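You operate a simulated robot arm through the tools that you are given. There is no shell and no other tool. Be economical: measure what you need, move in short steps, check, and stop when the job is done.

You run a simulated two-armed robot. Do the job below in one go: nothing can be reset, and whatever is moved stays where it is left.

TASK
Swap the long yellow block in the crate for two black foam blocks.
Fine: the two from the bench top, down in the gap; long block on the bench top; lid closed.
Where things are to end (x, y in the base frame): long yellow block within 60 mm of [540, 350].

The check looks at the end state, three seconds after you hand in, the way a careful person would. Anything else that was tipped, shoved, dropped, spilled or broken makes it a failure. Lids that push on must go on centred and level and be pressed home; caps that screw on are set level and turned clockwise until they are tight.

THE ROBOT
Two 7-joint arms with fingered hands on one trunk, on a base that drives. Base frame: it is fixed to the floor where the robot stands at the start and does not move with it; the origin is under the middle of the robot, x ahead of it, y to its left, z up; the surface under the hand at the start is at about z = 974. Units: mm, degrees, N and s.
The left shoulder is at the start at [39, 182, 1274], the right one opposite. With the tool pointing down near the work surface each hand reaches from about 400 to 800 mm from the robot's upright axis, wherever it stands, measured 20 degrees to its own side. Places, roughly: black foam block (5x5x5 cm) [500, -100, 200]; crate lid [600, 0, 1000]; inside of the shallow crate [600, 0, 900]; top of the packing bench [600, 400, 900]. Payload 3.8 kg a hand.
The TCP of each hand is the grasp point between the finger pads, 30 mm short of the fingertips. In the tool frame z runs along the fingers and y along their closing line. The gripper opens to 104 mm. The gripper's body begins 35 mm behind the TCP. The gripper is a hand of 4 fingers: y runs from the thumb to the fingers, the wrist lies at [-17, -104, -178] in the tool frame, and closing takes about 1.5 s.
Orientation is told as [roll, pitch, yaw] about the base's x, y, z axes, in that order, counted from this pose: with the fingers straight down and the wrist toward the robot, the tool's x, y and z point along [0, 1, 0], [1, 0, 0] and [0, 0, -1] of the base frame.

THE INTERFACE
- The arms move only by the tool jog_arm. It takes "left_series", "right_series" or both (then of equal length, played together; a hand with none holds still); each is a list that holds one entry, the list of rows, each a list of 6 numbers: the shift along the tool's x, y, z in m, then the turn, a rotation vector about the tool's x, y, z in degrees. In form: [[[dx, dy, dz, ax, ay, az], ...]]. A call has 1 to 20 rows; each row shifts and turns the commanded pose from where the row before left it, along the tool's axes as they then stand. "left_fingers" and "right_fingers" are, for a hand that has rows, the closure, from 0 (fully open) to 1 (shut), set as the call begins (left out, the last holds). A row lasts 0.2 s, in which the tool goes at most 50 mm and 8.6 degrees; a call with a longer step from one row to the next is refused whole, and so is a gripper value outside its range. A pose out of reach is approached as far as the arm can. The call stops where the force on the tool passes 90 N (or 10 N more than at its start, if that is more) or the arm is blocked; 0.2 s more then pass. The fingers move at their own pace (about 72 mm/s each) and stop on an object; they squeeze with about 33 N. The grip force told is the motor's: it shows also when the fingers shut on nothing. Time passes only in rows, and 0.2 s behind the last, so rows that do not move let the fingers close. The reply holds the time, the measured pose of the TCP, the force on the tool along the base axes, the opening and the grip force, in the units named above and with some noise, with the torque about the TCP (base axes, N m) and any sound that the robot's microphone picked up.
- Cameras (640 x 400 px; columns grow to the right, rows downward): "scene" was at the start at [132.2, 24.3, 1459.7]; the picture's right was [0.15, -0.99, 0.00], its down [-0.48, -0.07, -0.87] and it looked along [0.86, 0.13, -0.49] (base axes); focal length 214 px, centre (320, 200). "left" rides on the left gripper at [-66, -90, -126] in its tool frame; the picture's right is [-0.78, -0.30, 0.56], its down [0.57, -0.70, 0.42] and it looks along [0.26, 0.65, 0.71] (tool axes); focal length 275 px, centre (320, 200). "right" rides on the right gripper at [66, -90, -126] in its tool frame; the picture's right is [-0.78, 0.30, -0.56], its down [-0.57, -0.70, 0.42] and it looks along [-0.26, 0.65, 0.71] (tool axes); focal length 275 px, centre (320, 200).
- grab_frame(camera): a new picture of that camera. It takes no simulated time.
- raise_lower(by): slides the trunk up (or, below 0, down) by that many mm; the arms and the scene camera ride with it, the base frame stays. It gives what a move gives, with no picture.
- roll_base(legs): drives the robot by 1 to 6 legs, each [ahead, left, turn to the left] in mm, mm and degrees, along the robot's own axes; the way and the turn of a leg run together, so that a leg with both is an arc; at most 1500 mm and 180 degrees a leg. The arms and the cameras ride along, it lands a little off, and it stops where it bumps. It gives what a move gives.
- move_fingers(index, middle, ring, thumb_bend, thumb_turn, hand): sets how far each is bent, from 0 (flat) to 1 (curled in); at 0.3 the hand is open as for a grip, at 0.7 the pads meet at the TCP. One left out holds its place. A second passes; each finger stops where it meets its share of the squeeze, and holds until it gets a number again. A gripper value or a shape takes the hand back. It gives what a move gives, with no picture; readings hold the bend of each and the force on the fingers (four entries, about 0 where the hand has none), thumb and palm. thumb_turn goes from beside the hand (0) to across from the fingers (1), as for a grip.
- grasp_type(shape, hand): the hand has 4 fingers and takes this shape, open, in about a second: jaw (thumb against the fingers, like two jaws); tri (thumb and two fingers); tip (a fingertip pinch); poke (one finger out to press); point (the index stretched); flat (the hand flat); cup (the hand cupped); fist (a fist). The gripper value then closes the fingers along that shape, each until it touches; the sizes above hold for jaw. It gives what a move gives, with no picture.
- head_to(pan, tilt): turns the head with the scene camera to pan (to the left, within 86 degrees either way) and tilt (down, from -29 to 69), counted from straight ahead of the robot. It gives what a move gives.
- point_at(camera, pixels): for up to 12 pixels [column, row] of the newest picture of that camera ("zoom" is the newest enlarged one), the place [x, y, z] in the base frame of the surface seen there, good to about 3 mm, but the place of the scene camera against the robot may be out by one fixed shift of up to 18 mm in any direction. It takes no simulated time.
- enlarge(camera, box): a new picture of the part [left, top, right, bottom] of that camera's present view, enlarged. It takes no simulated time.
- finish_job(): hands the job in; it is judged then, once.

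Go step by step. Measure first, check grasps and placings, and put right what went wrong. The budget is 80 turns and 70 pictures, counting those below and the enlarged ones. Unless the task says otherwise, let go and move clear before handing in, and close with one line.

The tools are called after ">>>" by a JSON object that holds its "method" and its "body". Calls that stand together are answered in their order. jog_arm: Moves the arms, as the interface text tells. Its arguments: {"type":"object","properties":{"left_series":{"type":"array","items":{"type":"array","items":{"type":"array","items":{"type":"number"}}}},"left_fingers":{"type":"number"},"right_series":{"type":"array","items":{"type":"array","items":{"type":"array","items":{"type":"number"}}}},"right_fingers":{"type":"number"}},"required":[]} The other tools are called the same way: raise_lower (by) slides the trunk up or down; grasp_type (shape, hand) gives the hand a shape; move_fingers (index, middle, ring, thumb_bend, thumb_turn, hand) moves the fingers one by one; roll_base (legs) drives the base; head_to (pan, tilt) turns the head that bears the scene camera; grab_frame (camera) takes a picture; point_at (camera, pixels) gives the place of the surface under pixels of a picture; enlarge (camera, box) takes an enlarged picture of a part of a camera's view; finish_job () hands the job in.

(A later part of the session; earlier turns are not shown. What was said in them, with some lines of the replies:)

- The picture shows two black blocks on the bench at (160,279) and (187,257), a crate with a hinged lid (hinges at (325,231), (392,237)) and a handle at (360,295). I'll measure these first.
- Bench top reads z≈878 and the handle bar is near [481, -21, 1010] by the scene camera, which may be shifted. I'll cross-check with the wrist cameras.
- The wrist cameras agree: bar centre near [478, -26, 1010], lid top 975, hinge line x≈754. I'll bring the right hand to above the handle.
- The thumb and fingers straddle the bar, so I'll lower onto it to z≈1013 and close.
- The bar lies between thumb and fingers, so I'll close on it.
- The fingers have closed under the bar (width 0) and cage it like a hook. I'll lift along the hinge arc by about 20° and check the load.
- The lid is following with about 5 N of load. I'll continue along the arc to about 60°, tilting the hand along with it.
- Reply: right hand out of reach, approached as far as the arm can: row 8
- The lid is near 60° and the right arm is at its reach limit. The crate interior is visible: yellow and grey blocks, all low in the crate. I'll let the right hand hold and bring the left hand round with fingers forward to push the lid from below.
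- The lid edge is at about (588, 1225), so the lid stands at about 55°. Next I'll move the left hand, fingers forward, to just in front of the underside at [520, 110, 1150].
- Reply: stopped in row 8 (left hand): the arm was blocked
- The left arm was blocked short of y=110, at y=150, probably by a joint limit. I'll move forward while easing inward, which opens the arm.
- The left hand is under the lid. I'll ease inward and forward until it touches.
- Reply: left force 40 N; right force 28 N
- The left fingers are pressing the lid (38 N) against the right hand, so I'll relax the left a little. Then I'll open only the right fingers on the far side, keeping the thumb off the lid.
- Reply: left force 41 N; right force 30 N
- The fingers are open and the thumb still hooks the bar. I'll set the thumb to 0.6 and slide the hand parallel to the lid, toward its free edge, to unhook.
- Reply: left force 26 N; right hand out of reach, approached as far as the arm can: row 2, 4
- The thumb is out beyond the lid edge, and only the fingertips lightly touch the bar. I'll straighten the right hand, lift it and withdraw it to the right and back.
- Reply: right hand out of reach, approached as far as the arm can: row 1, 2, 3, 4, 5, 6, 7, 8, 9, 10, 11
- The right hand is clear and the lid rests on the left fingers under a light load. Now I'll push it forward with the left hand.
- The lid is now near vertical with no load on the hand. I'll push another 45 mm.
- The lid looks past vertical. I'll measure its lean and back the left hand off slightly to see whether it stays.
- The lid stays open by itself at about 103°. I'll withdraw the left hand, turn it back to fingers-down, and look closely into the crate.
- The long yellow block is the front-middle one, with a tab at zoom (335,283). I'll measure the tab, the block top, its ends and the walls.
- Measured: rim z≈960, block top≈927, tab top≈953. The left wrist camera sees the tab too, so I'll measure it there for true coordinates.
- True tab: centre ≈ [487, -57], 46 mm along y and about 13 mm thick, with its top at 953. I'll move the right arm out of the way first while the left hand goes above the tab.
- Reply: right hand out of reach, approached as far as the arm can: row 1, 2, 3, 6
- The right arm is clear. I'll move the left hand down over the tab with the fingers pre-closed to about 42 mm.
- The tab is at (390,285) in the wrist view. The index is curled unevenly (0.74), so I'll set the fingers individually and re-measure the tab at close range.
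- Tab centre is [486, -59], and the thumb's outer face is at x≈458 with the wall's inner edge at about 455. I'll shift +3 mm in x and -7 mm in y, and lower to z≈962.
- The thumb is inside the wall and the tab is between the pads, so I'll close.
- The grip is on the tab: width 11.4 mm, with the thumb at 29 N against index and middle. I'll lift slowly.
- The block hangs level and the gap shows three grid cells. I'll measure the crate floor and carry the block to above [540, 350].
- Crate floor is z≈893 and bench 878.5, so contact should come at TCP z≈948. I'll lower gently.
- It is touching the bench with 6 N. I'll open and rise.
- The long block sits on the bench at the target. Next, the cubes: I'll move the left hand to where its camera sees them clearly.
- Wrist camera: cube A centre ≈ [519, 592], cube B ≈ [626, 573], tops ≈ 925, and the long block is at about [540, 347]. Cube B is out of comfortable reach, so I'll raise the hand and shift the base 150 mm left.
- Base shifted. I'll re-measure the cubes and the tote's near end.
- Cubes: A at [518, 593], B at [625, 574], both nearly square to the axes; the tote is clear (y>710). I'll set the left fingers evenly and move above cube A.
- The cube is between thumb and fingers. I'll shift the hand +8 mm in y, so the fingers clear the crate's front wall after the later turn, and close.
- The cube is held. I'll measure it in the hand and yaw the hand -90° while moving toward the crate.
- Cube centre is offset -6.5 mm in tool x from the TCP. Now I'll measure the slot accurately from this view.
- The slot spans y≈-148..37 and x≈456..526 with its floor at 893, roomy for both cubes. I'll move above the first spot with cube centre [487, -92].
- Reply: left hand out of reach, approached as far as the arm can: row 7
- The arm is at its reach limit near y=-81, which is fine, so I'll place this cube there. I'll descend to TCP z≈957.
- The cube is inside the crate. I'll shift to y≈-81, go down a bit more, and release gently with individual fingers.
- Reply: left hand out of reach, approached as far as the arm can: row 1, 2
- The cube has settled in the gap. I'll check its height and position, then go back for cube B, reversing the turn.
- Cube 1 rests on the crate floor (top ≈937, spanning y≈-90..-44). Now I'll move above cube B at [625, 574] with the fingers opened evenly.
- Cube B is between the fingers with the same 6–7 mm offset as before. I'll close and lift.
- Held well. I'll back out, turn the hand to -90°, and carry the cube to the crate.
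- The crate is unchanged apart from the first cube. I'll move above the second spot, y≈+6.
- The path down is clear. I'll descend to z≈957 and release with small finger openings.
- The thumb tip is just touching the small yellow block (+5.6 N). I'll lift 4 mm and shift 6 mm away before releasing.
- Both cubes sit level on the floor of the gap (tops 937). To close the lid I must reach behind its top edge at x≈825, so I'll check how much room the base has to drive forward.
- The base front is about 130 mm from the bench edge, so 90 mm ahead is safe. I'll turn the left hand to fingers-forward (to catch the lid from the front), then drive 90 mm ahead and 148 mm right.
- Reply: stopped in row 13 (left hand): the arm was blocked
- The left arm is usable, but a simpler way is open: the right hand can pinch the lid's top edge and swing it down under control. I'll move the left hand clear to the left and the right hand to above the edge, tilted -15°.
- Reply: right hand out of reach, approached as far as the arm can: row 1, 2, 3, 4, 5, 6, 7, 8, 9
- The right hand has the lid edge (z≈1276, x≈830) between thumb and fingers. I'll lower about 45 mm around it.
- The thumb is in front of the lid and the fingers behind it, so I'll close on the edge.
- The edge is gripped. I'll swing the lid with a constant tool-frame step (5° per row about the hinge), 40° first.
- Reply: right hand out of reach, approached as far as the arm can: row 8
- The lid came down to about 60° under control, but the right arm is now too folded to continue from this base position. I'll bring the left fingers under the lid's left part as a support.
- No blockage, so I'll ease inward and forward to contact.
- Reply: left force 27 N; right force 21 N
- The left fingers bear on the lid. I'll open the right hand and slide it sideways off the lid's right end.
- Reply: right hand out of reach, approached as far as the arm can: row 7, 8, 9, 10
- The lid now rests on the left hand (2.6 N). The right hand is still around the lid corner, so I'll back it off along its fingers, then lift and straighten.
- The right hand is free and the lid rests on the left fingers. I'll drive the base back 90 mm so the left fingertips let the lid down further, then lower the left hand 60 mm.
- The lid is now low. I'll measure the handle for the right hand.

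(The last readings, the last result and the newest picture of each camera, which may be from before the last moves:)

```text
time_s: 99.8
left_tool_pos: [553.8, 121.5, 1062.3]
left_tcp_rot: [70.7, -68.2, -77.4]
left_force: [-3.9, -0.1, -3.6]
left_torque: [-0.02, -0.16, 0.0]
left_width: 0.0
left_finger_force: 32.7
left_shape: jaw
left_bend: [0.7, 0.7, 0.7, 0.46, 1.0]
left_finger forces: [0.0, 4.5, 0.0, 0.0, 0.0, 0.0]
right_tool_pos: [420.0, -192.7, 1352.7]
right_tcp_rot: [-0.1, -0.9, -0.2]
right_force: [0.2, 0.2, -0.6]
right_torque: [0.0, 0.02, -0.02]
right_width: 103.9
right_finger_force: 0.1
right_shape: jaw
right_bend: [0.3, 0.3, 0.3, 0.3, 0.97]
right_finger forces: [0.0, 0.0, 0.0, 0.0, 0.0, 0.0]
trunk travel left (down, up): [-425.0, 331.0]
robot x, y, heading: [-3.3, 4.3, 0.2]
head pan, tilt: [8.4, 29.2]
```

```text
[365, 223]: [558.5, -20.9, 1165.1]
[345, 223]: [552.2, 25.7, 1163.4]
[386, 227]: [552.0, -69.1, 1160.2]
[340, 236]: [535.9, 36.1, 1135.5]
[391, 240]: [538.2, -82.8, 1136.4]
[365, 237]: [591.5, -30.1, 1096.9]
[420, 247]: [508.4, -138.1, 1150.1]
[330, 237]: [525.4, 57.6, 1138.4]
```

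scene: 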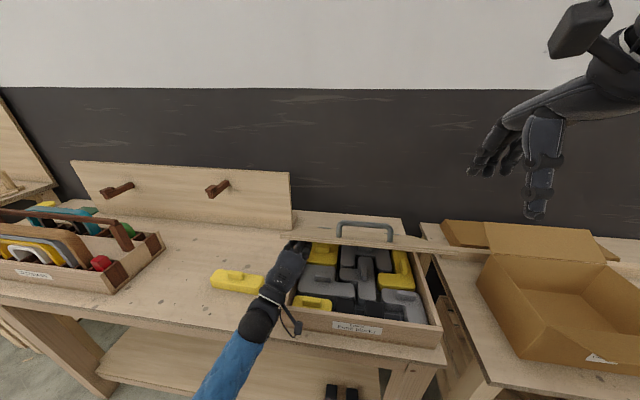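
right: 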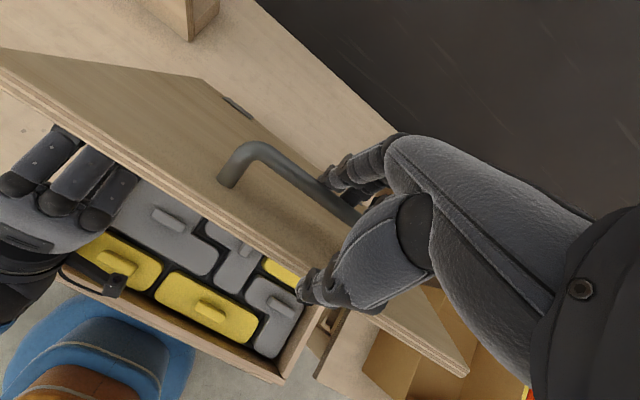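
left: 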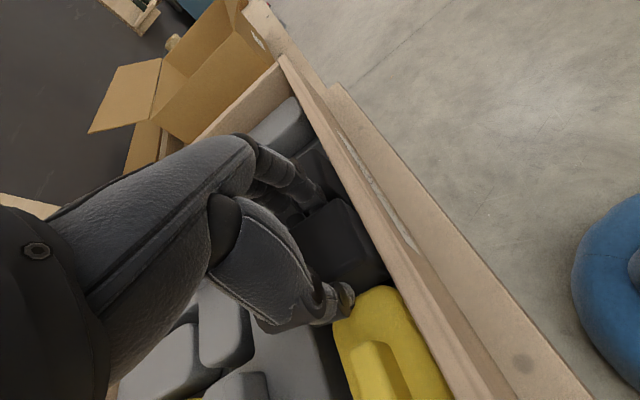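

The bar is at about [551, -26, 1158] and the lid at about 35°. I'll bring the right hand over it with a 25° tilt and fingers evenly half-open.

>>> {"method": "move_fingers", "body": {"hand": "right", "index": 0.43, "middle": 0.43, "ring": 0.43, "thumb_bend": 0.47}}

>>> {"method": "jog_arm", "body": {"right_series": [[[0.0278, 0.0286, 0.018, 0, 0, 0], [0.0278, 0.0286, 0.018, 0, 0, 0], [0.0278, 0.0286, 0.018, 0, 0, 0], [0.0278, 0.0286, 0.018, 0, 0, 0], [0.0278, 0.0286, 0.018, 0, 0, 0], [0.0278, 0.0286, 0.018, 0, 0, 0], [0, 0, 0, 6.5, 0, 0], [0, 0, 0, 6.5, 0, 0], [0, 0, 0, 6.5, 0, 0], [0, 0, 0, 6.5, 0, 0]]]}}

>>> {"method": "grab_frame", "body": {"camera": "right"}}

```text
time_s: 100.8
left_tool_pos: [554.1, 121.6, 1064.4]
left_tcp_rot: [70.9, -68.3, -77.5]
left_force: [-2.1, -0.1, -4.8]
left_torque: [-0.03, -0.1, -0.01]
left_width: 0.0
left_finger_force: 32.9
left_shape: jaw
left_bend: [0.7, 0.7, 0.7, 0.46, 1.0]
left_finger forces: [0.1, 4.7, 0.1, 0.0, 0.0, 0.0]
right_tool_pos: [419.9, -193.0, 1353.1]
right_tcp_rot: [-0.1, -1.0, -0.1]
right_force: [-0.1, 0.4, -0.5]
right_torque: [0.01, 0.01, 0.04]
right_width: 67.2
right_finger_force: 0.0
right_shape: fingers
right_bend: [0.43, 0.43, 0.43, 0.47, 0.97]
right_finger forces: [0.0, 0.1, 0.0, 0.0, 0.0, 0.0]
trunk travel left (down, up): [-425.0, 331.0]
robot x, y, heading: [-1.0, 1.4, 0.2]
head pan, tilt: [8.4, 29.2]
```

```text
time_s: 103.0
left_tool_pos: [553.9, 121.4, 1063.0]
left_tcp_rot: [70.8, -68.2, -77.5]
left_force: [-1.5, 0.1, -4.0]
left_torque: [-0.05, -0.07, 0.02]
left_width: 0.0
left_finger_force: 33.2
left_shape: jaw
left_bend: [0.7, 0.7, 0.7, 0.46, 1.0]
left_finger forces: [0.0, 3.5, 1.2, 0.0, 0.0, 0.0]
right_tool_pos: [591.7, -26.4, 1246.9]
right_tcp_rot: [-0.1, 25.3, -0.1]
right_force: [-0.1, 0.0, 0.0]
right_torque: [0.0, 0.01, -0.02]
right_width: 67.2
right_finger_force: 0.0
right_shape: fingers
right_bend: [0.43, 0.43, 0.43, 0.47, 0.97]
right_finger forces: [0.0, 0.1, 0.0, 0.0, 0.1, 0.1]
trunk travel left (down, up): [-425.0, 331.0]
robot x, y, heading: [0.5, 1.1, 0.1]
head pan, tilt: [8.4, 29.2]
```

```text
2 pictures are left
```

right: 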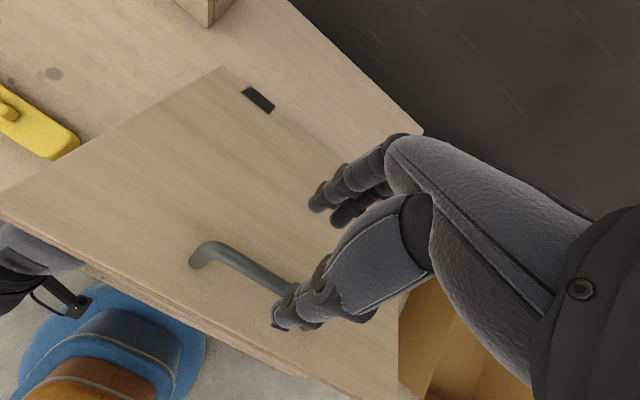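

The bar sits in the wrist view exactly as it did before the first successful grasp. I'll go down along the fingers and close.

>>> {"method": "point_at", "body": {"camera": "right", "pixels": [[205, 247], [240, 262], [275, 284], [240, 310], [200, 200]]}}

>>> {"method": "jog_arm", "body": {"right_series": [[[0, 0, 0.03, 0, 0, 0], [0, 0, 0.025, 0, 0, 0], [0, 0, 0.02, 0, 0, 0], [0, 0, 0.013, 0, 0, 0]]]}}

```text
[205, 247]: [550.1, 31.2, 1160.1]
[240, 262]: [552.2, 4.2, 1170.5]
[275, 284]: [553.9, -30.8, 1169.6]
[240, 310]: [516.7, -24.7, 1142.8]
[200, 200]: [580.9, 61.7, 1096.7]
```

```text
time_s: 104.0
left_tool_pos: [554.1, 121.7, 1063.9]
left_tcp_rot: [70.8, -68.3, -77.5]
left_force: [-2.1, -0.1, -3.5]
left_torque: [-0.02, -0.11, 0.01]
left_width: 0.0
left_finger_force: 33.2
left_shape: jaw
left_bend: [0.7, 0.7, 0.7, 0.46, 1.0]
left_finger forces: [0.1, 3.3, 1.1, 0.0, 0.0, 0.0]
right_tool_pos: [554.6, -27.0, 1167.3]
right_tcp_rot: [-0.1, 25.3, 0.0]
right_force: [-0.6, 0.6, -0.1]
right_torque: [-0.02, -0.02, 0.01]
right_width: 67.5
right_finger_force: 0.2
right_shape: fingers
right_bend: [0.43, 0.43, 0.43, 0.47, 0.97]
right_finger forces: [0.0, 0.0, 0.0, 0.0, 0.0, 0.0]
trunk travel left (down, up): [-425.0, 331.0]
robot x, y, heading: [-2.4, 2.2, -0.1]
head pan, tilt: [8.4, 29.2]
```

TCP is at the bar (top [554, -31, 1169]), so I'll close.

>>> {"method": "jog_arm", "body": {"right_series": [[[0, 0, 0, 0, 0, 0], [0, 0, 0, 0, 0, 0], [0, 0, 0, 0, 0, 0], [0, 0, 0, 0, 0, 0], [0, 0, 0, 0, 0, 0], [0, 0, 0, 0, 0, 0], [0, 0, 0, 0, 0, 0], [0, 0, -0.006, 0, 0, 0]]], "right_fingers": 1}}

```text
time_s: 105.8
left_tool_pos: [554.2, 121.7, 1063.0]
left_tcp_rot: [70.8, -68.2, -77.5]
left_force: [0.1, 0.5, -0.3]
left_torque: [0.0, -0.02, -0.03]
left_width: 0.0
left_finger_force: 33.1
left_shape: jaw
left_bend: [0.7, 0.7, 0.7, 0.46, 1.0]
left_finger forces: [0.0, 0.0, 0.1, 0.1, 0.1, 0.0]
right_tool_pos: [558.2, -28.1, 1171.8]
right_tcp_rot: [0.0, 25.3, -0.1]
right_force: [-0.4, -1.0, -6.2]
right_torque: [0.09, -0.02, 0.03]
right_width: 0.2
right_finger_force: 32.8
right_shape: jaw
right_bend: [0.71, 0.7, 0.7, 0.73, 1.0]
right_finger forces: [6.6, 0.0, 3.7, 0.0, 26.9, 0.0]
trunk travel left (down, up): [-425.0, 331.0]
robot x, y, heading: [2.7, -0.8, 0.2]
head pan, tilt: [8.4, 29.2]
```

The right hand now carries the lid (6 N) and the left is unloaded. I'll slide the left hand out sideways and up.

>>> {"method": "jog_arm", "body": {"left_series": [[[0.037, -0.0145, -0.0035, 0, 0, 0], [0.037, -0.0145, -0.0035, 0, 0, 0], [0.037, -0.0145, -0.0035, 0, 0, 0], [0.037, -0.0145, -0.0035, 0, 0, 0], [0.037, -0.0145, -0.0035, 0, 0, 0], [0.014, 0.037, -0.005, 0, 0, 0], [0.014, 0.037, -0.005, 0, 0, 0], [0.014, 0.037, -0.005, 0, 0, 0]]]}}

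```text
time_s: 107.6
left_tool_pos: [555.9, 321.2, 1181.6]
left_tcp_rot: [70.7, -68.3, -77.3]
left_force: [0.0, -0.2, -0.1]
left_torque: [0.02, 0.0, 0.0]
left_width: 0.1
left_finger_force: 33.4
left_shape: jaw
left_bend: [0.7, 0.7, 0.7, 0.46, 1.0]
left_finger forces: [0.0, 0.0, 0.1, 0.0, 0.0, 0.0]
right_tool_pos: [559.2, -25.8, 1171.9]
right_tcp_rot: [-0.1, 25.3, -0.1]
right_force: [0.8, -2.6, -6.9]
right_torque: [0.05, -0.1, 0.04]
right_width: 0.8
right_finger_force: 33.3
right_shape: jaw
right_bend: [0.71, 0.7, 0.7, 0.73, 1.0]
right_finger forces: [7.2, 0.1, 3.6, 0.0, 26.9, 0.0]
trunk travel left (down, up): [-425.0, 331.0]
robot x, y, heading: [2.7, 3.3, -0.1]
head pan, tilt: [8.4, 29.2]
```

I'll lower the lid along the reverse of the opening arc, levelling the hand as it goes.

>>> {"method": "jog_arm", "body": {"right_series": [[[0, -0.007, 0.0217, -3.16, 0, 0], [0, -0.0064, 0.0219, -3.16, 0, 0], [0, -0.006, 0.0225, -3.16, 0, 0], [0, -0.0052, 0.0223, -3.16, 0, 0], [0, -0.0046, 0.0224, -3.16, 0, 0], [0, -0.0041, 0.023, -3.16, 0, 0], [0, -0.0034, 0.0226, -3.16, 0, 0], [0, -0.0029, 0.018, -3.16, 0, 0], [0, 0, 0.004, 0, 0, 0], [0, 0, 0.002, 0, 0, 0]]]}}

```text
time_s: 109.8
left_tool_pos: [554.5, 321.3, 1183.5]
left_tcp_rot: [71.0, -68.3, -77.7]
left_force: [0.2, 0.2, -0.3]
left_torque: [-0.01, 0.0, 0.03]
left_width: 0.2
left_finger_force: 33.2
left_shape: jaw
left_bend: [0.7, 0.7, 0.7, 0.46, 1.0]
left_finger forces: [0.0, 0.0, 0.1, 0.1, 0.0, 0.2]
right_tool_pos: [477.7, -25.5, 1012.1]
right_tcp_rot: [0.0, -0.3, 0.1]
right_force: [-5.6, -3.0, 1.6]
right_torque: [0.01, 0.06, 0.07]
right_width: 0.9
right_finger_force: 32.9
right_shape: jaw
right_bend: [0.71, 0.7, 0.7, 0.74, 1.0]
right_finger forces: [3.9, 0.0, 2.4, 0.0, 27.2, 0.0]
trunk travel left (down, up): [-425.0, 331.0]
robot x, y, heading: [0.2, 0.1, -0.1]
head pan, tilt: [8.4, 29.2]
```

The hand is back at its original grasp pose and the lid's weight is off it (+1.6 N). I'll open, rise clear, and look.

>>> {"method": "jog_arm", "body": {"right_series": [[[0, 0, 0, 0, 0, 0], [0, 0, 0, 0, 0, 0], [0, 0, 0, 0, 0, 0], [0, 0, 0, 0, 0, 0], [0, 0, 0, 0, 0, 0], [0, 0, 0, 0, 0, 0], [0, 0, -0.02, 0, 0, 0], [0, 0, -0.04, 0, 0, 0], [0, 0, -0.04, 0, 0, 0], [0, 0, -0.04, 0, 0, 0], [0, 0, -0.04, 0, 0, 0], [0, 0, -0.04, 0, 0, 0], [0, 0, -0.04, 0, 0, 0]]], "right_fingers": 0.3}}

>>> {"method": "grab_frame", "body": {"camera": "scene"}}

>>> {"method": "point_at", "body": {"camera": "scene", "pixels": [[290, 300], [430, 320], [300, 270], [350, 260], [320, 305], [400, 314], [237, 280]]}}

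```text
time_s: 112.6
left_tool_pos: [553.5, 322.7, 1183.3]
left_tcp_rot: [71.0, -68.3, -77.5]
left_force: [1.1, -0.5, -0.4]
left_torque: [0.0, 0.01, 0.0]
left_width: 0.0
left_finger_force: 33.0
left_shape: jaw
left_bend: [0.7, 0.7, 0.7, 0.46, 1.0]
left_finger forces: [0.1, 0.0, 0.1, 0.1, 0.1, 0.1]
right_tool_pos: [476.0, -28.7, 1270.9]
right_tcp_rot: [-0.1, -0.1, 0.0]
right_force: [-1.0, 0.6, -0.2]
right_torque: [-0.03, 0.01, 0.0]
right_width: 72.9
right_finger_force: 0.0
right_shape: jaw
right_bend: [0.27, 0.37, 0.34, 0.57, 0.99]
right_finger forces: [0.1, 0.0, 0.1, 0.0, 0.0, 0.0]
trunk travel left (down, up): [-425.0, 331.0]
robot x, y, heading: [0.3, 0.9, -0.1]
head pan, tilt: [8.4, 29.2]
```

```text
1 pictures are left
```

scene: 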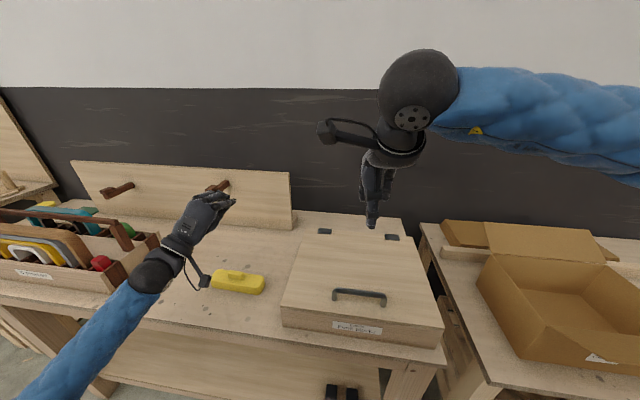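

```text
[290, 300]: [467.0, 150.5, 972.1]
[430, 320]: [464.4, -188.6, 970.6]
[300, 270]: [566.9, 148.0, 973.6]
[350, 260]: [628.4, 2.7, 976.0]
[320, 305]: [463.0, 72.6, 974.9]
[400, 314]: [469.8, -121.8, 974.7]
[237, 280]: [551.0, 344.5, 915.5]
```

The lid is closed and level (z≈971–976 all over, same as at the start). The long block is near [540, 347] and both hands are clear, so I'm handing in.

>>> {"method": "finish_job", "body": {}}

```text
The job is handed in.
```

The long yellow block is on the bench top at about [540, 347]. The two black foam blocks from the bench are in its gap in the crate, and the lid is closed and level; I have not seen the check's verdict.
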